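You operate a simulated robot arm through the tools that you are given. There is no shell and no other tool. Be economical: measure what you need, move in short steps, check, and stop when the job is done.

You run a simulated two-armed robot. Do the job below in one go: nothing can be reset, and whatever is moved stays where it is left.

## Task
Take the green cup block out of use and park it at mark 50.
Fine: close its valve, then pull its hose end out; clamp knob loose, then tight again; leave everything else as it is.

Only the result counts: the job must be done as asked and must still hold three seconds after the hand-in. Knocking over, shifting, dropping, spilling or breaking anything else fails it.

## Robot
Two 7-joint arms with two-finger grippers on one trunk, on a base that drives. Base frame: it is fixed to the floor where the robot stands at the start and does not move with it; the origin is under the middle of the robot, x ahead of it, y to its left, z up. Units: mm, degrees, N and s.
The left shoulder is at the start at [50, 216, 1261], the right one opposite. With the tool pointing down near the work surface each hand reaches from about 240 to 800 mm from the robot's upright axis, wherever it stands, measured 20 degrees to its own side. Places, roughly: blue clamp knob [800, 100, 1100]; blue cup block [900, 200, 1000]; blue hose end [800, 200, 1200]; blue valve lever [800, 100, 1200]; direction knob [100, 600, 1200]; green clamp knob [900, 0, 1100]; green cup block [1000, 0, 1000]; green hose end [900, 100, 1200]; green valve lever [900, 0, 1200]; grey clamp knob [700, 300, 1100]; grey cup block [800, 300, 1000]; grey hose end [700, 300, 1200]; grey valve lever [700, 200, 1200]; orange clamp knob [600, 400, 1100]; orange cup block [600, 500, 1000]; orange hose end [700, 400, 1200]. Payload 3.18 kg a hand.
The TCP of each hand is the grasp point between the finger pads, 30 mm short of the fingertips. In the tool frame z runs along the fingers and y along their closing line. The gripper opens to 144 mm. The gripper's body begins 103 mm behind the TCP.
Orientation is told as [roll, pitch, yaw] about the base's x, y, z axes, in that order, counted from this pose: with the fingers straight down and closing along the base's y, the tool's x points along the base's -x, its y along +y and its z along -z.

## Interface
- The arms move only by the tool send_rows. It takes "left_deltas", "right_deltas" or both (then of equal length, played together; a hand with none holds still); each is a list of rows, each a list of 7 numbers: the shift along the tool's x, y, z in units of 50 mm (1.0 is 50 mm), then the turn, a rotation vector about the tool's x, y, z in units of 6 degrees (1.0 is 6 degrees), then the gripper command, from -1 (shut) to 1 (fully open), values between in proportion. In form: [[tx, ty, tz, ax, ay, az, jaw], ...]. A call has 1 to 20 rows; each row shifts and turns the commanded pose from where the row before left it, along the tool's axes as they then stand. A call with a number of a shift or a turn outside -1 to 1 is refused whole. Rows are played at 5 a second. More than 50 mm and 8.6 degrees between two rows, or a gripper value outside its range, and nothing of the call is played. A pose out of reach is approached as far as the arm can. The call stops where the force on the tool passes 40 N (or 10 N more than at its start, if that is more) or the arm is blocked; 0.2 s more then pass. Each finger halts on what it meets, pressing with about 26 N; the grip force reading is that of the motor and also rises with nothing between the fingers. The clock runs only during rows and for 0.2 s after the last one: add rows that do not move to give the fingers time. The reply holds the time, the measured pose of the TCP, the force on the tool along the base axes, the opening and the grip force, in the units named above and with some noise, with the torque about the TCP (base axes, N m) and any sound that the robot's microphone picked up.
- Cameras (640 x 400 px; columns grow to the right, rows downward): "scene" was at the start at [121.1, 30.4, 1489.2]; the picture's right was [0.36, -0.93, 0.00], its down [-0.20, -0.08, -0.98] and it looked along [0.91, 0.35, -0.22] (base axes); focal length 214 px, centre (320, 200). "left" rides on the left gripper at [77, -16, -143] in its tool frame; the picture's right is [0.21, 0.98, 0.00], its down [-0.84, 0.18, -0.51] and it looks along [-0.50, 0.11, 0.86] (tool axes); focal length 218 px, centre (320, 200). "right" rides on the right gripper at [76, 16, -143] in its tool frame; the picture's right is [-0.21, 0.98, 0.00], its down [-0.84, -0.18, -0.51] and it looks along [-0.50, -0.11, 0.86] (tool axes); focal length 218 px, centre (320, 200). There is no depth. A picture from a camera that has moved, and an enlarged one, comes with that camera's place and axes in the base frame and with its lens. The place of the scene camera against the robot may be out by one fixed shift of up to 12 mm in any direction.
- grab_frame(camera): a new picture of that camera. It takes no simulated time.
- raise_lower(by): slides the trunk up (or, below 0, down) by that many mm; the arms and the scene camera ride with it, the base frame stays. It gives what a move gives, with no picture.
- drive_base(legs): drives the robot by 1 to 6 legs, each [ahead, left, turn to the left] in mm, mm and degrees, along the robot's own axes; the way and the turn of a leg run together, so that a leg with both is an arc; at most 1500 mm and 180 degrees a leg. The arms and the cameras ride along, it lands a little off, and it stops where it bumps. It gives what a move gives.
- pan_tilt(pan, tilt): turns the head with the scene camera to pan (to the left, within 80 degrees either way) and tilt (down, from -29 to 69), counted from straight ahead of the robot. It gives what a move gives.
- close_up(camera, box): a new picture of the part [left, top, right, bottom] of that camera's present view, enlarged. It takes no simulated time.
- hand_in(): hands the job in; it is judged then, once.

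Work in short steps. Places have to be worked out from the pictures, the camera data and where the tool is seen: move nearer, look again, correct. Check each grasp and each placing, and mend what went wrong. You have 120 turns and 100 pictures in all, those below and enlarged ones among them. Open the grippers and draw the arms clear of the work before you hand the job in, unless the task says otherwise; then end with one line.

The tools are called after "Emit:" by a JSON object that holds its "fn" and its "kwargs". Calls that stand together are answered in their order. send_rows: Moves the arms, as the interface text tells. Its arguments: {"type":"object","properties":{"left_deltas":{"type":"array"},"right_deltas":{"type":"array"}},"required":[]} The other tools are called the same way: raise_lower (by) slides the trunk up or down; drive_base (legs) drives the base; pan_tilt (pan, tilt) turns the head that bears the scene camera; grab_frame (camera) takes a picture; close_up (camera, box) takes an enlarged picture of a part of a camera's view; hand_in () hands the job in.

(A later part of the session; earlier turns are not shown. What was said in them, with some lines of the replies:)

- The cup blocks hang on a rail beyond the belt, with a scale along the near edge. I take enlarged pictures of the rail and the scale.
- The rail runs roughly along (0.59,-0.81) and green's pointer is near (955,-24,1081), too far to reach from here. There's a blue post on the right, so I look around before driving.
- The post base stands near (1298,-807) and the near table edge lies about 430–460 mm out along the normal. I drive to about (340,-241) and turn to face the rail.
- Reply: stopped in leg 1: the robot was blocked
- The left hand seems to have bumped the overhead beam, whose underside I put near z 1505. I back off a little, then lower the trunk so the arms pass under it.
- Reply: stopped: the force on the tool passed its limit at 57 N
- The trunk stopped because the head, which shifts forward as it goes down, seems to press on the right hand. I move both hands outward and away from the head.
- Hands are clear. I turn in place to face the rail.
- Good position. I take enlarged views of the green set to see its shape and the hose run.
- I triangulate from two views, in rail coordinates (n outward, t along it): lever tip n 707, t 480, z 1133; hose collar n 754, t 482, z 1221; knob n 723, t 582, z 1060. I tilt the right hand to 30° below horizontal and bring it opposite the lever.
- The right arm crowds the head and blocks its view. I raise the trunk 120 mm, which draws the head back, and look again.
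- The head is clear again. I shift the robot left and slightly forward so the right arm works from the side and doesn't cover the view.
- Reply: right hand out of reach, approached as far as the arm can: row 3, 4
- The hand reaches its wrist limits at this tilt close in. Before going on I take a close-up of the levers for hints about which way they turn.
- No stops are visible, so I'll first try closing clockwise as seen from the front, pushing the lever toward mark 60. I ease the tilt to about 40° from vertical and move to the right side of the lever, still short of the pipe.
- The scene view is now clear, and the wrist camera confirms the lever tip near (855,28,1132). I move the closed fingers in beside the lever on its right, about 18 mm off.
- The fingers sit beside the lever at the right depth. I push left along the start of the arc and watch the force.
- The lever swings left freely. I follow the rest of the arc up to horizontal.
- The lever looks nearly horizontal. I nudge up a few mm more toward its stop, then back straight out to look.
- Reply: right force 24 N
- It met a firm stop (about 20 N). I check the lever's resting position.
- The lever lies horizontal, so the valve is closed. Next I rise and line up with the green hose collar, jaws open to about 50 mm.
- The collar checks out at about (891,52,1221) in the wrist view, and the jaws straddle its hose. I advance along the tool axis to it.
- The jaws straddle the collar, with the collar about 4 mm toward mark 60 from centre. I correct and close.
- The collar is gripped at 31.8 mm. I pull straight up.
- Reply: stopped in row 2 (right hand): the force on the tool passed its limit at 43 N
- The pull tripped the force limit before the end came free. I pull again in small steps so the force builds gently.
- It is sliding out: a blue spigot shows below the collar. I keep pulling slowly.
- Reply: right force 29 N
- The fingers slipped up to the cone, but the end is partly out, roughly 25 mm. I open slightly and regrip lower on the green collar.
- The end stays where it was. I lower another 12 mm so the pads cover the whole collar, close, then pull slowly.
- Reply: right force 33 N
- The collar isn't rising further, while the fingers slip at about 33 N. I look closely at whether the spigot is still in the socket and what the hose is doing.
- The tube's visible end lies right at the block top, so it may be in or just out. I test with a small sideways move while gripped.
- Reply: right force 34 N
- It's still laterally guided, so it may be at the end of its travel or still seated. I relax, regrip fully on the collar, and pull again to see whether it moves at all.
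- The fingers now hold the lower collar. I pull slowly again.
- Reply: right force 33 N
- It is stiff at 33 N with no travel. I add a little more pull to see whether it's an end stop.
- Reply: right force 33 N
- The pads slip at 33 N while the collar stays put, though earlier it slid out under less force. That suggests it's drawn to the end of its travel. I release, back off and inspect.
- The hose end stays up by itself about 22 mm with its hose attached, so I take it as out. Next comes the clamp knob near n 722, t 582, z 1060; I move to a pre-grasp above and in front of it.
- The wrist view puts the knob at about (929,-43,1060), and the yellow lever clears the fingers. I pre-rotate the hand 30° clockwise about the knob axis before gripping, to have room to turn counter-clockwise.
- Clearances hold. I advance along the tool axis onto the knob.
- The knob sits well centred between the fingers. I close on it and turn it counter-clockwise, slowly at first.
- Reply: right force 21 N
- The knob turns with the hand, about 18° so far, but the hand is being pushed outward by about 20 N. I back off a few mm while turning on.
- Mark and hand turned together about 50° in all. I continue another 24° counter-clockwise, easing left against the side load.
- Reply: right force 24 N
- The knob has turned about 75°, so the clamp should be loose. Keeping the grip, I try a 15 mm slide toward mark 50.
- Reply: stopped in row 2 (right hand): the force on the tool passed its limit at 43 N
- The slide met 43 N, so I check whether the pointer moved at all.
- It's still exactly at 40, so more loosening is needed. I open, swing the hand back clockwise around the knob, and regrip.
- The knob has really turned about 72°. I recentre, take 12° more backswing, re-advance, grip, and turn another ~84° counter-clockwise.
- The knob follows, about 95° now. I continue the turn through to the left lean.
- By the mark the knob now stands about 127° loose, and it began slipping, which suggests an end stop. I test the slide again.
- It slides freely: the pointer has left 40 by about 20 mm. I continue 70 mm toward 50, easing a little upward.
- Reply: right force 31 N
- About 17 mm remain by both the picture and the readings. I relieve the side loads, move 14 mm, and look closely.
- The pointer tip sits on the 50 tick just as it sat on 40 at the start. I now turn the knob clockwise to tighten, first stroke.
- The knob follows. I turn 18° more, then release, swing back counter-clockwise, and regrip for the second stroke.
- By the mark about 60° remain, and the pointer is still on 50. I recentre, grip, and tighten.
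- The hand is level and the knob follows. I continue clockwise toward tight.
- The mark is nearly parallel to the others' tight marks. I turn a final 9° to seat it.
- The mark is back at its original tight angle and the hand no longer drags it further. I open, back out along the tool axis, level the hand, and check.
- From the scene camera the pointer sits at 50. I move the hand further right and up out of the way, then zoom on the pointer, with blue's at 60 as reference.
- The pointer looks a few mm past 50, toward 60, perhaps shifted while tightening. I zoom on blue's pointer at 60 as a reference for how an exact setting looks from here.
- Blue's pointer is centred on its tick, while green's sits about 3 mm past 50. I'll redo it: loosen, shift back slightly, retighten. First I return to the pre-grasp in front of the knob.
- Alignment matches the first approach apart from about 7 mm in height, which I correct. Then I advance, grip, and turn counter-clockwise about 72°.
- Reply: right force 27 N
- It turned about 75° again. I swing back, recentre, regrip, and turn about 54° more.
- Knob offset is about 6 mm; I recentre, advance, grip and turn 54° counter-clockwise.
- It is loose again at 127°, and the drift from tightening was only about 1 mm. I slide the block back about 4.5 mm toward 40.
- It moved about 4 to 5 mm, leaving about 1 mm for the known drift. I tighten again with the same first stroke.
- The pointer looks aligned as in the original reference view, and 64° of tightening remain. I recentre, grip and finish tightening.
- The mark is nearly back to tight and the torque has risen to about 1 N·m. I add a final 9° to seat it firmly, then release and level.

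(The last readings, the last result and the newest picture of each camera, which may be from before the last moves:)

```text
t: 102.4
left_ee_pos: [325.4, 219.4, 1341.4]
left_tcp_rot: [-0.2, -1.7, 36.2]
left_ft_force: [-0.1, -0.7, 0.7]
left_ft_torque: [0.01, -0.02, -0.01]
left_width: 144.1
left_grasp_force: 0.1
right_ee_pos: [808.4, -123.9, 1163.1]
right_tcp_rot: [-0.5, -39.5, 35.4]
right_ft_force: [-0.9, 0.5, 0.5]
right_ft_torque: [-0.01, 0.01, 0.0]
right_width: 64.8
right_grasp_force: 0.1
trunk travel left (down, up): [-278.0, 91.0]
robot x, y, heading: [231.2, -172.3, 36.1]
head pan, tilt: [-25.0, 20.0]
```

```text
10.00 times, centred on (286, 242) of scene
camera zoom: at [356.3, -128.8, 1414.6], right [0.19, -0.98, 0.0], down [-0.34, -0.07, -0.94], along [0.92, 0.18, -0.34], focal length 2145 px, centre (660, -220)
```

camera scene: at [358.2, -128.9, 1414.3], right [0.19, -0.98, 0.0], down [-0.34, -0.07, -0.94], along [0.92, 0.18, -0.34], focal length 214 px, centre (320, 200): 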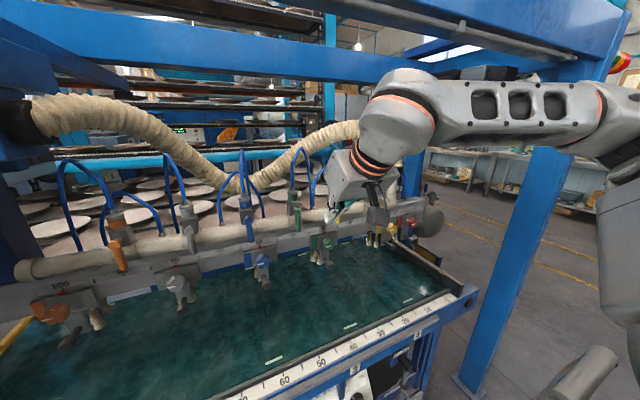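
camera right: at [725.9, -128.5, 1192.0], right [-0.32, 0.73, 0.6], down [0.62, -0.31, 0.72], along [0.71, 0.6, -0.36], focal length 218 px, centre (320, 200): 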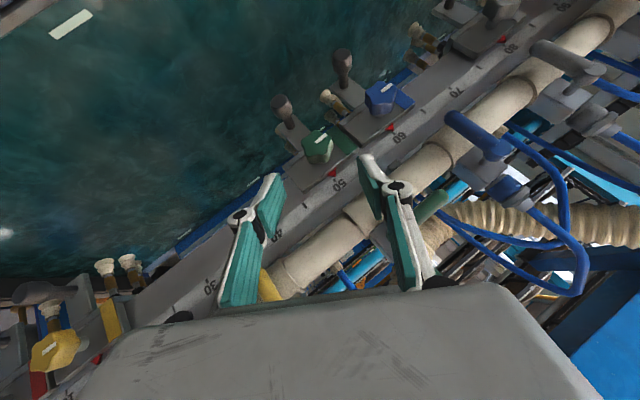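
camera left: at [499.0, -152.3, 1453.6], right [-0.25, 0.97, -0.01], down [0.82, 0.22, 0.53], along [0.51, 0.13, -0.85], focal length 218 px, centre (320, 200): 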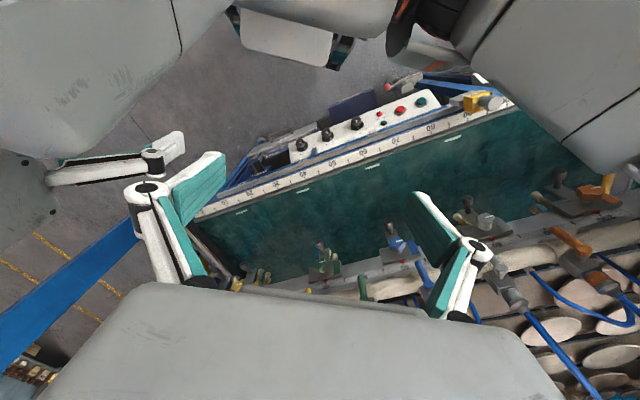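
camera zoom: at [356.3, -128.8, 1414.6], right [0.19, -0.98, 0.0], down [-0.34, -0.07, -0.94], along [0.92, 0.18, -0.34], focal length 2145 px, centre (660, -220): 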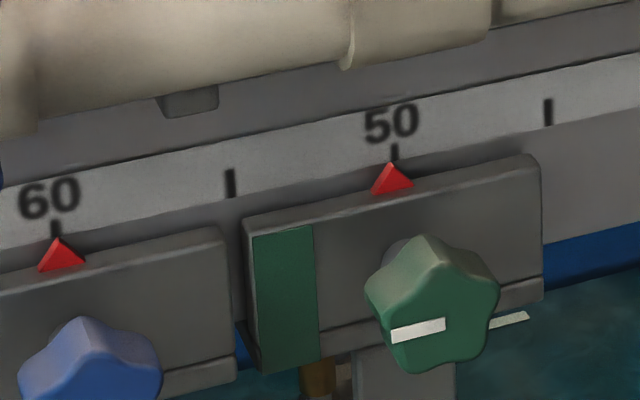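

The pointer is still about 3 mm past 50: the second tightening stroke dragged the block because my turning radius was too small (about 15 against 18 mm). I redo it in one loosen–tighten stroke without regripping, using the corrected radius. First I regrip.

Emit:
{"fn": "send_rows", "kwargs": {"right_deltas": [[-0.26, 0.647, 0.513, 0, 0, 0, -0.1], [-0.26, 0.647, 0.513, 0, 0, 0, -0.1], [-0.26, 0.647, 0.513, 0, 0, 0, -0.1], [0, -0.155, 0, -0.775, 0, 0.632, -0.1], [0, -0.155, 0, -0.775, 0, 0.632, -0.1], [0, -0.155, 0, -0.775, 0, 0.632, -0.1], [0, -0.155, 0, -0.775, 0, 0.632, -0.1], [0, -0.155, 0, -0.775, 0, 0.632, -0.1], [0, 0, 0.5, 0, 0, 0, -0.2], [0, 0, 0.5, 0, 0, 0, -0.2], [0, 0, 0.5, 0, 0, 0, -0.2]]}}

Emit:
{"fn": "close_up", "kwargs": {"camera": "right", "box": [220, 110, 420, 235]}}

```text
t: 104.8
left_ee_pos: [326.2, 221.0, 1340.1]
left_tcp_rot: [-0.2, -1.6, 36.2]
left_ft_force: [0.4, -0.1, -0.4]
left_ft_torque: [-0.04, 0.0, 0.01]
left_width: 144.3
left_grasp_force: 0.0
right_ee_pos: [865.1, 20.5, 1072.9]
right_tcp_rot: [36.6, -33.7, 13.0]
right_ft_force: [-0.8, 0.0, 0.8]
right_ft_torque: [0.01, 0.04, 0.02]
right_width: 57.4
right_grasp_force: 0.0
trunk travel left (down, up): [-278.0, 91.0]
robot x, y, heading: [230.7, -173.9, 36.0]
head pan, tilt: [-25.0, 20.0]
```

```text
3.20 times, centred on (320, 172) of right
camera zoom: at [753.4, -79.4, 1133.9], right [-0.32, 0.73, 0.6], down [0.62, -0.31, 0.72], along [0.71, 0.6, -0.35], focal length 698 px, centre (320, 288)
```

zoom: 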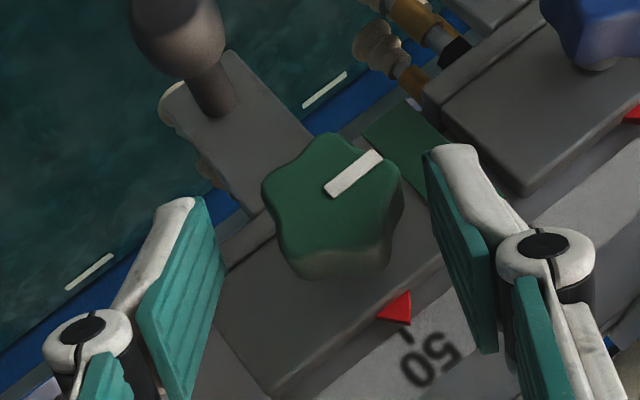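

I back off 4 mm, recentre 2.5 mm, grip and loosen 72° with the better radius.

Emit:
{"fn": "send_rows", "kwargs": {"right_deltas": [[0.062, 0.05, -0.05, 0, 0, 0, -0.2], [0, 0, 0, 0, 0, 0, -0.7], [0, 0, 0, 0, 0, 0, -1], [0, 0, 0, 0, 0, 0, -1], [0, 0.04, 0, 0.775, 0, -0.632, -1], [0, 0.04, 0, 0.775, 0, -0.632, -1], [0, 0.04, 0, 0.775, 0, -0.632, -1], [0, 0.04, 0, 0.775, 0, -0.632, -1], [0, 0.04, 0, 0.775, 0, -0.632, -1], [0, 0.04, 0, 0.775, 0, -0.632, -1], [0, 0.04, 0, 0.775, 0, -0.632, -1], [0, 0.04, 0, 0.775, 0, -0.632, -1], [0, 0.04, 0, 0.775, 0, -0.632, -1], [0, 0.04, 0, 0.775, 0, -0.632, -1], [0, 0.04, 0, 0.775, 0, -0.632, -1], [0, 0.04, 0, 0.775, 0, -0.632, -1], [0, 0, 0, 0, 0, 0, -1]]}}

```text
t: 108.4
left_ee_pos: [324.1, 223.2, 1340.5]
left_tcp_rot: [-0.3, -1.6, 36.2]
left_ft_force: [-0.6, -0.5, 0.3]
left_ft_torque: [0.01, -0.02, 0.0]
left_width: 144.1
left_grasp_force: 0.1
right_ee_pos: [846.0, 38.8, 1072.4]
right_tcp_rot: [-49.8, -28.0, 63.9]
right_ft_force: [-10.5, 13.7, -2.3]
right_ft_torque: [0.18, 0.25, 0.29]
right_width: 35.6
right_grasp_force: 45.3
trunk travel left (down, up): [-278.0, 91.0]
robot x, y, heading: [232.1, -168.2, 36.2]
head pan, tilt: [-25.0, 20.0]
```

The block presses the hand leftwards by 17 N, so it isn't sliding yet. I push gently rightward in small steps.

Emit:
{"fn": "send_rows", "kwargs": {"right_deltas": [[0.0085, -0.015, 0.0104, 0, 0, 0, -1], [0.0085, -0.015, 0.0104, 0, 0, 0, -1], [0.0085, -0.015, 0.0104, 0, 0, 0, -1], [0, 0, 0, 0, 0, 0, -1]]}}

```text
t: 109.4
left_ee_pos: [324.3, 222.4, 1339.8]
left_tcp_rot: [-0.3, -1.6, 36.2]
left_ft_force: [0.2, 0.1, 0.0]
left_ft_torque: [0.0, 0.03, -0.02]
left_width: 144.2
left_grasp_force: 0.0
right_ee_pos: [847.0, 37.5, 1073.3]
right_tcp_rot: [-49.8, -28.0, 64.2]
right_ft_force: [-20.4, 14.6, -14.8]
right_ft_torque: [0.34, 0.54, 0.56]
right_width: 35.8
right_grasp_force: 45.4
trunk travel left (down, up): [-278.0, 91.0]
robot x, y, heading: [230.3, -175.3, 36.2]
head pan, tilt: [-25.0, 20.0]
```

It holds at 75° with 24 N. I rotate a further 24° counter-clockwise with this bias so the block moves as the clamp lets go.

Emit:
{"fn": "send_rows", "kwargs": {"right_deltas": [[0, 0.045, 0, 0.775, 0, -0.632, -1], [0, 0.045, 0, 0.775, 0, -0.632, -1], [0, 0.045, 0, 0.775, 0, -0.632, -1], [0, 0.045, 0, 0.775, 0, -0.632, -1], [0, 0, 0, 0, 0, 0, -1]]}}

Emit:
{"fn": "close_up", "kwargs": {"camera": "right", "box": [220, 110, 420, 235]}}

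```text
t: 110.6
left_ee_pos: [326.2, 220.3, 1342.2]
left_tcp_rot: [-0.1, -1.6, 36.1]
left_ft_force: [-0.7, -1.0, 0.1]
left_ft_torque: [-0.01, 0.0, 0.01]
left_width: 144.0
left_grasp_force: 0.0
right_ee_pos: [858.3, 27.6, 1067.0]
right_tcp_rot: [-70.2, -15.4, 69.5]
right_ft_force: [-12.0, -8.8, -23.0]
right_ft_torque: [-0.28, 1.18, -1.26]
right_width: 35.4
right_grasp_force: 44.8
trunk travel left (down, up): [-278.0, 91.0]
robot x, y, heading: [231.7, -174.0, 36.0]
head pan, tilt: [-25.0, 20.0]
```

```text
3.20 times, centred on (320, 172) of right
camera zoom: at [698.2, -1.2, 1077.4], right [-0.15, 0.53, -0.83], down [-0.14, 0.82, 0.55], along [0.98, 0.2, -0.05], focal length 698 px, centre (320, 288)
```

zoom: 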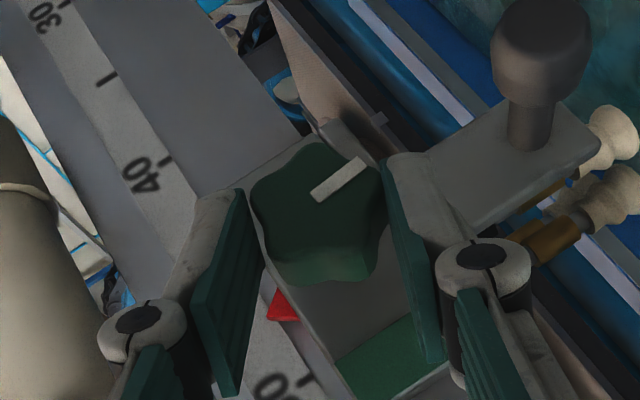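

The clamp let go and the block jumped right by roughly 19 mm, so it's loose now. I relieve the load and slide it back left about 17 mm.

Emit:
{"fn": "send_rows", "kwargs": {"right_deltas": [[0.01, 0.036, 0.012, 0, 0, 0, -1], [0.01, 0.036, 0.012, 0, 0, 0, -1], [-0.049, 0.035, -0.06, 0, 0, 0, -1], [-0.049, 0.035, -0.06, 0, 0, 0, -1], [-0.049, 0.035, -0.06, 0, 0, 0, -1], [-0.049, 0.035, -0.06, 0, 0, 0, -1], [0, 0, 0, 0, 0, 0, -1]]}}

Emit:
{"fn": "close_up", "kwargs": {"camera": "right", "box": [270, 150, 370, 230]}}

```text
t: 112.2
left_ee_pos: [321.6, 217.8, 1342.5]
left_tcp_rot: [-0.2, -1.8, 36.1]
left_ft_force: [0.2, 1.2, -0.5]
left_ft_torque: [-0.02, 0.02, 0.02]
left_width: 144.2
left_grasp_force: 0.0
right_ee_pos: [858.1, 29.9, 1068.1]
right_tcp_rot: [-69.4, -16.2, 67.4]
right_ft_force: [-24.8, -16.3, -1.0]
right_ft_torque: [-0.2, 0.36, -0.33]
right_width: 35.8
right_grasp_force: 44.9
trunk travel left (down, up): [-278.0, 91.0]
robot x, y, heading: [233.3, -171.9, 36.1]
head pan, tilt: [-25.0, 20.0]
```

```text
5.00 times, centred on (320, 190) of right
camera zoom: at [697.6, 6.7, 1078.4], right [-0.14, 0.55, -0.82], down [-0.11, 0.82, 0.57], along [0.98, 0.17, -0.06], focal length 1091 px, centre (320, 250)
```

zoom: 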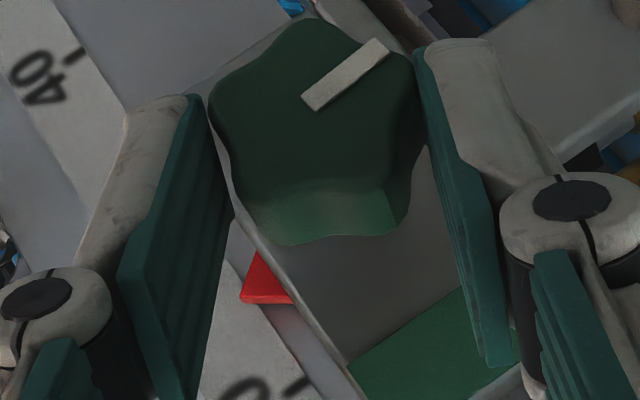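

The arm is near its joint limits at this lean and didn't follow. I undo that commanded shift, release, and swing back 72° clockwise to a comfortable pose with the knob still loose.

Emit:
{"fn": "send_rows", "kwargs": {"right_deltas": [[0.049, -0.035, 0.06, 0, 0, 0, -1], [0.049, -0.035, 0.06, 0, 0, 0, -1], [0.049, -0.035, 0.06, 0, 0, 0, -1], [0.049, -0.035, 0.06, 0, 0, 0, -1], [0, 0, 0, 0, 0, 0, -0.15], [0.09, -0.03, -0.076, 0, 0, 0, -0.15], [0, -0.04, 0, -0.775, 0, 0.632, -0.15], [0, -0.04, 0, -0.775, 0, 0.632, -0.15], [0, -0.04, 0, -0.775, 0, 0.632, -0.15], [0, -0.04, 0, -0.775, 0, 0.632, -0.15], [0, -0.04, 0, -0.775, 0, 0.632, -0.15], [0, -0.04, 0, -0.775, 0, 0.632, -0.15], [0, -0.04, 0, -0.775, 0, 0.632, -0.15], [0, -0.04, 0, -0.775, 0, 0.632, -0.15], [0, -0.04, 0, -0.775, 0, 0.632, -0.15], [0, -0.04, 0, -0.775, 0, 0.632, -0.15], [0, -0.04, 0, -0.775, 0, 0.632, -0.15], [0, -0.04, 0, -0.775, 0, 0.632, -0.15]]}}

Emit:
{"fn": "close_up", "kwargs": {"camera": "right", "box": [220, 110, 420, 235]}}

```text
t: 116.0
left_ee_pos: [326.6, 219.1, 1342.5]
left_tcp_rot: [-0.1, -1.6, 36.1]
left_ft_force: [-0.1, -0.3, 0.0]
left_ft_torque: [0.03, 0.01, 0.0]
left_width: 143.9
left_grasp_force: 0.0
right_ee_pos: [851.9, 19.4, 1077.0]
right_tcp_rot: [7.6, -39.2, 30.3]
right_ft_force: [3.8, -4.9, 0.0]
right_ft_torque: [-0.04, -0.12, -0.11]
right_width: 64.3
right_grasp_force: 2.5
trunk travel left (down, up): [-278.0, 91.0]
robot x, y, heading: [232.1, -173.9, 36.0]
head pan, tilt: [-25.0, 20.0]
```

```text
3.20 times, centred on (320, 172) of right
camera zoom: at [724.6, -58.8, 1139.1], right [-0.42, 0.88, 0.23], down [0.43, -0.04, 0.9], along [0.8, 0.48, -0.36], focal length 698 px, centre (320, 288)
```

zoom: 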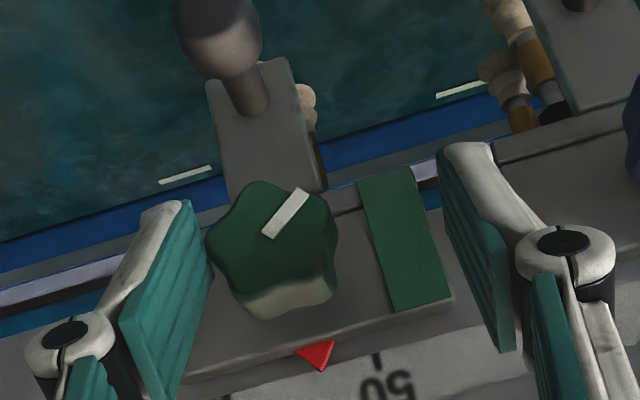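

The open finger dragged the knob partly closed on the way back (now about 37° loose), with the pointer about 17 mm short of 50. I recentre, back-swing 24°, grip, and loosen 72° again with the 19 mm radius.

Emit:
{"fn": "send_rows", "kwargs": {"right_deltas": [[0, -0.3, 0, 0, 0, 0, -0.1], [0, -0.04, 0, -0.775, 0, 0.632, -0.1], [0, -0.04, 0, -0.775, 0, 0.632, -0.1], [0, -0.04, 0, -0.775, 0, 0.632, -0.1], [0, -0.04, 0, -0.775, 0, 0.632, -0.1], [-0.08, 0, 0.065, 0, 0, 0, -0.2], [0, 0, 0, 0, 0, 0, -0.7], [0, 0, 0, 0, 0, 0, -1], [0, 0, 0, 0, 0, 0, -1]]}}

Emit:
{"fn": "close_up", "kwargs": {"camera": "right", "box": [220, 110, 420, 235]}}

```text
t: 118.0
left_ee_pos: [324.9, 220.0, 1341.0]
left_tcp_rot: [-0.2, -1.7, 36.2]
left_ft_force: [0.2, -0.2, -0.7]
left_ft_torque: [0.03, 0.01, 0.0]
left_width: 144.0
left_grasp_force: 0.2
right_ee_pos: [869.6, 5.1, 1074.4]
right_tcp_rot: [36.5, -33.6, 13.0]
right_ft_force: [-0.4, 1.2, 1.6]
right_ft_torque: [-0.17, 0.3, -0.16]
right_width: 35.4
right_grasp_force: 44.8
trunk travel left (down, up): [-278.0, 91.0]
robot x, y, heading: [228.6, -173.9, 36.1]
head pan, tilt: [-25.0, 20.0]
```

```text
3.20 times, centred on (320, 172) of right
camera zoom: at [757.4, -95.4, 1133.9], right [-0.32, 0.73, 0.6], down [0.62, -0.31, 0.72], along [0.71, 0.6, -0.35], focal length 698 px, centre (320, 288)
```

zoom: 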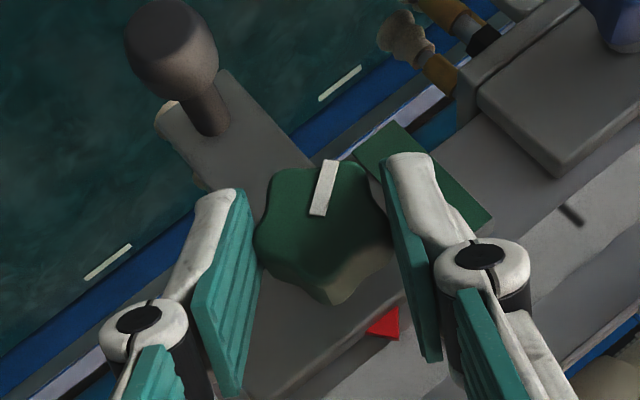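

The grip is well centred with almost no side load. I loosen 72°.

Emit:
{"fn": "send_rows", "kwargs": {"right_deltas": [[0, 0.038, 0, 0.775, 0, -0.632, -1], [0, 0.038, 0, 0.775, 0, -0.632, -1], [0, 0.038, 0, 0.775, 0, -0.632, -1], [0, 0.038, 0, 0.775, 0, -0.632, -1], [0, 0.038, 0, 0.775, 0, -0.632, -1], [0, 0.038, 0, 0.775, 0, -0.632, -1], [0, 0.038, 0, 0.775, 0, -0.632, -1], [0, 0.038, 0, 0.775, 0, -0.632, -1], [0, 0.038, 0, 0.775, 0, -0.632, -1], [0, 0.038, 0, 0.775, 0, -0.632, -1], [0, 0.038, 0, 0.775, 0, -0.632, -1], [0, 0.038, 0, 0.775, 0, -0.632, -1], [0, 0, 0, 0, 0, 0, -1]]}}

```text
t: 120.8
left_ee_pos: [326.0, 220.1, 1340.0]
left_tcp_rot: [-0.1, -1.6, 36.1]
left_ft_force: [0.9, 1.1, 0.4]
left_ft_torque: [0.04, -0.04, 0.06]
left_width: 143.8
left_grasp_force: 0.0
right_ee_pos: [855.8, 23.0, 1071.0]
right_tcp_rot: [-49.9, -28.1, 63.8]
right_ft_force: [0.0, -0.2, -2.7]
right_ft_torque: [0.28, -0.35, 0.17]
right_width: 35.0
right_grasp_force: 44.9
trunk travel left (down, up): [-278.0, 91.0]
robot x, y, heading: [230.2, -173.0, 36.1]
head pan, tilt: [-25.0, 20.0]
```

Side loads are near zero, so this radius is right, and the knob should be about 114° loose. I slide left 15 mm.

Emit:
{"fn": "send_rows", "kwargs": {"right_deltas": [[-0.032, 0.056, -0.039, 0, 0, 0, -1], [-0.032, 0.056, -0.039, 0, 0, 0, -1], [-0.032, 0.056, -0.039, 0, 0, 0, -1], [-0.032, 0.056, -0.039, 0, 0, 0, -1], [0, 0, 0, 0, 0, 0, -1], [0, 0, 0, 0, 0, 0, -1]]}}

Emit:
{"fn": "close_up", "kwargs": {"camera": "right", "box": [270, 160, 370, 240]}}

```text
t: 122.2
left_ee_pos: [324.3, 219.8, 1340.5]
left_tcp_rot: [-0.3, -1.7, 36.2]
left_ft_force: [0.2, -0.5, 0.4]
left_ft_torque: [0.0, 0.01, 0.01]
left_width: 144.2
left_grasp_force: 0.0
right_ee_pos: [846.3, 36.5, 1071.2]
right_tcp_rot: [-49.8, -28.2, 64.0]
right_ft_force: [-2.9, 1.0, 2.3]
right_ft_torque: [-0.12, 0.16, -0.3]
right_width: 35.0
right_grasp_force: 44.8
trunk travel left (down, up): [-278.0, 91.0]
robot x, y, heading: [231.8, -170.1, 36.0]
head pan, tilt: [-25.0, 20.0]
```

```text
5.00 times, centred on (320, 200) of right
camera zoom: at [694.4, -6.0, 1104.5], right [-0.33, 0.76, -0.56], down [-0.01, 0.59, 0.81], along [0.94, 0.28, -0.18], focal length 1091 px, centre (320, 200)
```

zoom: 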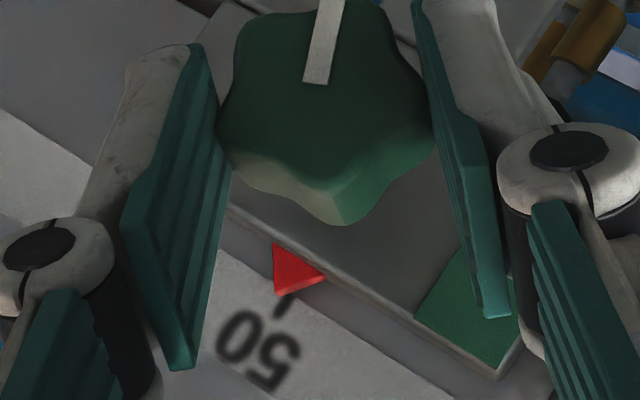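

The pointer is about 1.5 mm short by comparison with the 40 reference view. I nudge 1.5 mm left, then tighten 72° with the corrected radius.

Emit:
{"fn": "send_rows", "kwargs": {"right_deltas": [[-0.013, 0.022, -0.0155, 0, 0, 0, -1], [0, 0, 0, 0, 0, 0, -1], [0, -0.038, 0, -0.775, 0, 0.632, -1], [0, -0.038, 0, -0.775, 0, 0.632, -1], [0, -0.038, 0, -0.775, 0, 0.632, -1], [0, -0.038, 0, -0.775, 0, 0.632, -1], [0, -0.038, 0, -0.775, 0, 0.632, -1], [0, -0.038, 0, -0.775, 0, 0.632, -1], [0, -0.038, 0, -0.775, 0, 0.632, -1], [0, -0.038, 0, -0.775, 0, 0.632, -1], [0, -0.038, 0, -0.775, 0, 0.632, -1], [0, -0.038, 0, -0.775, 0, 0.632, -1], [0, -0.038, 0, -0.775, 0, 0.632, -1], [0, -0.038, 0, -0.775, 0, 0.632, -1]]}}

```text
t: 125.2
left_ee_pos: [326.2, 220.6, 1340.7]
left_tcp_rot: [-0.3, -1.6, 36.2]
left_ft_force: [-0.5, -0.5, 0.1]
left_ft_torque: [0.01, -0.02, 0.0]
left_width: 144.1
left_grasp_force: 0.1
right_ee_pos: [858.8, 19.7, 1074.3]
right_tcp_rot: [36.5, -33.6, 13.2]
right_ft_force: [1.8, -3.1, -5.5]
right_ft_torque: [-0.44, 0.43, 0.56]
right_width: 34.7
right_grasp_force: 45.3
trunk travel left (down, up): [-278.0, 91.0]
robot x, y, heading: [233.4, -171.4, 36.1]
head pan, tilt: [-25.0, 20.0]
```

Low loads and the knob follows. I turn 12° more, release wide, back right out, swing 72° counter-clockwise clear of the knob, and look before regripping.

Emit:
{"fn": "send_rows", "kwargs": {"right_deltas": [[0, -0.038, 0, -0.775, 0, 0.632, -1], [0, -0.038, 0, -0.775, 0, 0.632, -1], [0, 0, 0, 0, 0, 0, 0], [0, 0, 0, 0, 0, 0, 0], [0.39, 0, -0.316, 0, 0, 0, 0], [0, 0.038, 0, 0.775, 0, -0.632, 0], [0, 0.038, 0, 0.775, 0, -0.632, 0], [0, 0.038, 0, 0.775, 0, -0.632, 0], [0, 0.038, 0, 0.775, 0, -0.632, 0], [0, 0.038, 0, 0.775, 0, -0.632, 0], [0, 0.038, 0, 0.775, 0, -0.632, 0], [0, 0.038, 0, 0.775, 0, -0.632, 0], [0, 0.038, 0, 0.775, 0, -0.632, 0], [0, 0.038, 0, 0.775, 0, -0.632, 0], [0, 0.038, 0, 0.775, 0, -0.632, 0], [0, 0.038, 0, 0.775, 0, -0.632, 0], [0, 0.038, 0, 0.775, 0, -0.632, 0]]}}

Emit:
{"fn": "close_up", "kwargs": {"camera": "right", "box": [220, 110, 420, 235]}}

```text
t: 128.8
left_ee_pos: [323.9, 220.7, 1341.0]
left_tcp_rot: [-0.3, -1.7, 36.1]
left_ft_force: [-0.2, 0.2, -0.4]
left_ft_torque: [-0.05, -0.03, -0.03]
left_width: 144.1
left_grasp_force: 0.1
right_ee_pos: [830.1, 20.0, 1076.3]
right_tcp_rot: [-37.4, -33.2, 57.7]
right_ft_force: [0.2, 0.5, -0.1]
right_ft_torque: [0.0, 0.01, 0.01]
right_width: 72.2
right_grasp_force: 0.0
trunk travel left (down, up): [-278.0, 91.0]
robot x, y, heading: [231.5, -171.7, 35.8]
head pan, tilt: [-25.0, 20.0]
```

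```text
3.20 times, centred on (320, 172) of right
camera zoom: at [681.9, -29.2, 1120.4], right [-0.39, 0.84, -0.38], down [0.09, 0.45, 0.89], along [0.92, 0.31, -0.25], focal length 698 px, centre (320, 288)
```

zoom: 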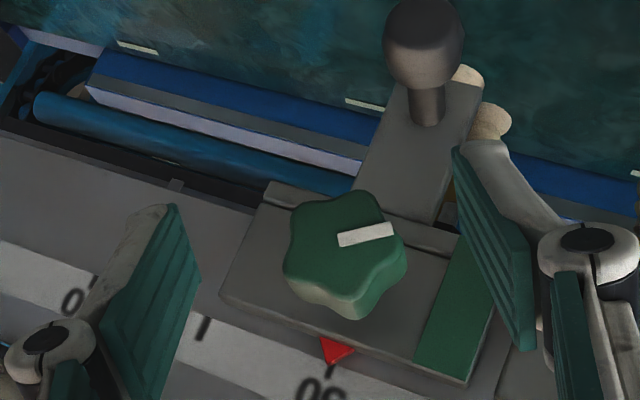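

The pointer is on the 50 tick, and allowing for the camera offset the hand is centred. I advance, grip and turn the last 45° clockwise to tight.

Emit:
{"fn": "send_rows", "kwargs": {"right_deltas": [[-0.195, 0, 0.158, 0, 0, 0, 0], [-0.195, 0, 0.158, 0, 0, 0, -0.1], [0, 0, 0, 0, 0, 0, -0.6], [0, 0, 0, 0, 0, 0, -1], [0, 0, 0, 0, 0, 0, -1], [0, -0.038, 0, -0.775, 0, 0.632, -1], [0, -0.038, 0, -0.775, 0, 0.632, -1], [0, -0.038, 0, -0.775, 0, 0.632, -1], [0, -0.038, 0, -0.775, 0, 0.632, -1], [0, -0.038, 0, -0.775, 0, 0.632, -1], [0, -0.038, 0, -0.775, 0, 0.632, -1], [0, -0.019, 0, -0.39, 0, 0.316, -1], [0, -0.019, 0, -0.39, 0, 0.316, -1], [0, -0.019, 0, -0.39, 0, 0.316, -1], [0, -0.019, 0, -0.39, 0, 0.316, -1], [0, 0, 0, 0, 0, 0, -1]]}}

Emit:
{"fn": "close_up", "kwargs": {"camera": "right", "box": [220, 110, 420, 235]}}

```text
t: 132.2
left_ee_pos: [327.0, 219.0, 1341.1]
left_tcp_rot: [-0.2, -1.7, 36.1]
left_ft_force: [-0.2, -0.2, -0.2]
left_ft_torque: [-0.04, -0.04, -0.01]
left_width: 143.9
left_grasp_force: 0.0
right_ee_pos: [858.2, 21.1, 1076.9]
right_tcp_rot: [22.6, -37.3, 21.0]
right_ft_force: [5.8, -9.3, -1.2]
right_ft_torque: [-0.51, -1.28, 0.23]
right_width: 35.0
right_grasp_force: 45.4
trunk travel left (down, up): [-278.0, 91.0]
robot x, y, heading: [231.0, -174.6, 36.1]
head pan, tilt: [-25.0, 20.0]
```

```text
3.20 times, centred on (320, 172) of right
camera zoom: at [738.9, -67.8, 1140.9], right [-0.38, 0.82, 0.43], down [0.53, -0.18, 0.83], along [0.76, 0.54, -0.36], focal length 698 px, centre (320, 288)
```

zoom: 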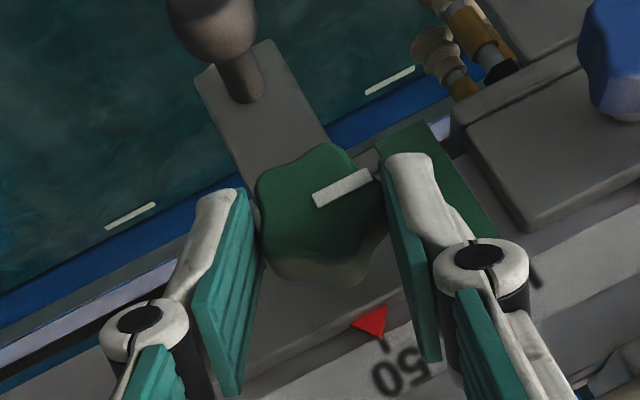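

About 6° remain and torque is 1.4 N·m; the pointer now meets the tick. I turn 12° more to seat it, then release and retreat.

Emit:
{"fn": "send_rows", "kwargs": {"right_deltas": [[0, -0.019, 0, -0.39, 0, 0.316, -1], [0, -0.019, 0, -0.39, 0, 0.316, -1], [0, -0.019, 0, -0.39, 0, 0.316, -1], [0, -0.019, 0, -0.39, 0, 0.316, -1], [0, -0.019, 0, -0.39, 0, 0.316, -1], [0, 0, 0, 0, 0, 0, -1]]}}

Emit:
{"fn": "send_rows", "kwargs": {"right_deltas": [[0, 0, 0, 0, 0, 0, 0], [0, 0, 0, 0, 0, 0, 0], [0.39, 0, -0.316, 0, 0, 0, 0], [0, 0, -0.8, 0, 0, 0, 0], [0, 0, -0.6, 0, 0, 0, 0], [0, 0, 0, 0.775, 0, -0.632, 0], [0, 0, 0, 0.775, 0, -0.632, 0], [0, 0, 0, 0.775, 0, -0.632, 0], [0, 0, 0, 0.775, 0, -0.632, 0], [0, 0, 0, 0.775, 0, -0.632, 0], [0.2, -0.5, -0.8, 0, 0, 0, 0], [0.2, -0.8, -0.8, 0, 0, 0, 0]]}}

Emit:
{"fn": "close_up", "kwargs": {"camera": "scene", "box": [254, 222, 318, 262]}}

```text
t: 133.6
left_ee_pos: [325.7, 220.2, 1341.0]
left_tcp_rot: [-0.3, -1.6, 36.2]
left_ft_force: [0.0, -0.3, 0.6]
left_ft_torque: [-0.02, 0.01, 0.0]
left_width: 144.1
left_grasp_force: 0.0
right_ee_pos: [861.5, 18.9, 1075.8]
right_tcp_rot: [40.1, -32.2, 11.2]
right_ft_force: [4.3, -7.9, -2.7]
right_ft_torque: [-0.47, -0.48, -0.35]
right_width: 35.4
right_grasp_force: 44.9
trunk travel left (down, up): [-278.0, 91.0]
robot x, y, heading: [231.2, -171.1, 36.1]
head pan, tilt: [-25.0, 20.0]
```

```text
refused: row 12 steps farther than a row can; nothing moved
```

```text
10.00 times, centred on (286, 242) of scene
camera zoom: at [357.8, -129.1, 1414.4], right [0.19, -0.98, 0.0], down [-0.34, -0.07, -0.94], along [0.92, 0.18, -0.34], focal length 2145 px, centre (660, -220)
```

zoom: 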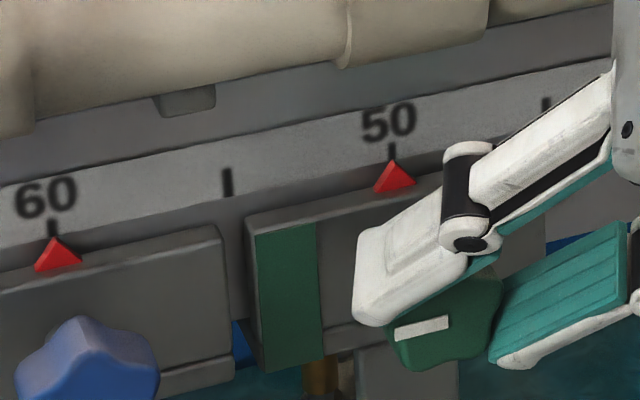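

The pointer now sits on 50 within about 1 mm, and the knob mark matches the tight ones. The retreat was refused for one oversize step, so I resend it smaller.

Emit:
{"fn": "send_rows", "kwargs": {"right_deltas": [[0, 0, 0, 0, 0, 0, 0], [0, 0, 0, 0, 0, 0, 0], [0.39, 0, -0.316, 0, 0, 0, 0], [0, 0, -0.8, 0, 0, 0, 0], [0, 0, -0.6, 0, 0, 0, 0], [0, 0, 0, 0.775, 0, -0.632, 0], [0, 0, 0, 0.775, 0, -0.632, 0], [0, 0, 0, 0.775, 0, -0.632, 0], [0, 0, 0, 0.775, 0, -0.632, 0], [0, 0, 0, 0.775, 0, -0.632, 0], [0, 0, 0, 0.775, 0, -0.632, 0], [0.2, -0.5, -0.7, 0, 0, 0, 0], [0.3, -0.5, -0.6, 0, 0, 0, 0.5], [0.4, 0, -0.6, 0, 0, 0, 1]]}}

Emit:
{"fn": "grab_frame", "kwargs": {"camera": "scene"}}

Emit:
{"fn": "close_up", "kwargs": {"camera": "scene", "box": [230, 120, 390, 270]}}

```text
t: 136.6
left_ee_pos: [324.1, 221.3, 1341.5]
left_tcp_rot: [-0.2, -1.7, 36.2]
left_ft_force: [0.5, -0.4, 0.2]
left_ft_torque: [0.04, 0.0, 0.01]
left_width: 143.9
left_grasp_force: 0.0
right_ee_pos: [769.0, -140.4, 1171.0]
right_tcp_rot: [-4.2, -39.5, 37.8]
right_ft_force: [-0.3, 1.0, 0.8]
right_ft_torque: [-0.02, -0.06, -0.01]
right_width: 143.7
right_grasp_force: 0.1
trunk travel left (down, up): [-278.0, 91.0]
robot x, y, heading: [227.5, -174.0, 36.0]
head pan, tilt: [-25.0, 20.0]
```

```text
2 pictures are left
camera scene: at [355.8, -128.6, 1414.7], right [0.19, -0.98, 0.0], down [-0.33, -0.07, -0.94], along [0.92, 0.18, -0.34], focal length 214 px, centre (320, 200)
```

scene: 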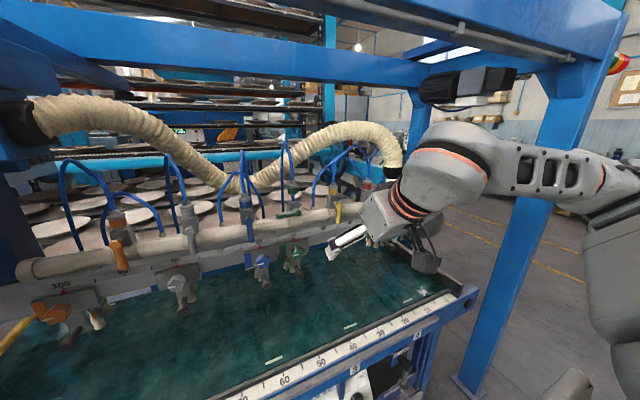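

```text
2.67 times, centred on (310, 195) of scene
camera zoom: at [355.8, -128.6, 1414.7], right [0.19, -0.98, 0.0], down [-0.33, -0.07, -0.94], along [0.92, 0.18, -0.34], focal length 572 px, centre (347, 213)
```

zoom: 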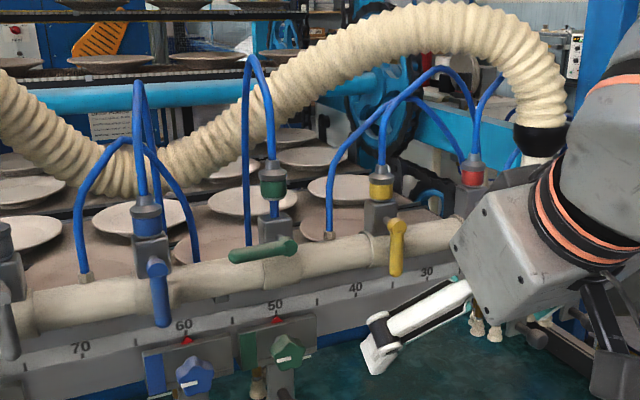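

Valve closed, hose end out, pointer at 50, knob tight. I draw the right arm further clear and hand in.

Emit:
{"fn": "send_rows", "kwargs": {"right_deltas": [[0.37, 0, -0.82, 0, 0, 0, 1], [0.37, 0, -0.82, 0, 0, 0, 1], [0, 0, 0, 0, 0, 0, 1]]}}

```text
t: 137.4
left_ee_pos: [327.1, 221.1, 1341.4]
left_tcp_rot: [-0.2, -1.6, 36.2]
left_ft_force: [1.0, 0.1, -0.2]
left_ft_torque: [-0.02, 0.01, -0.03]
left_width: 144.2
left_grasp_force: 0.2
right_ee_pos: [715.3, -176.3, 1220.6]
right_tcp_rot: [-4.0, -39.1, 37.7]
right_ft_force: [-0.4, -0.5, 0.8]
right_ft_torque: [0.0, 0.03, -0.02]
right_width: 143.8
right_grasp_force: 0.1
right hand out of reach, approached as far as the arm can: row 1, 2
trunk travel left (down, up): [-278.0, 91.0]
robot x, y, heading: [232.6, -171.7, 36.1]
head pan, tilt: [-25.0, 20.0]
```

The arms are clear and both grippers are open, so I hand in.

Emit:
{"fn": "hand_in", "kwargs": {}}

```text
The job is handed in.
```

I closed the green valve, pulled its hose end up about 22 mm to what felt like its stop, parked the green cup block within about 1–2 mm of mark 50, and tightened its clamp knob again; the job is handed in.
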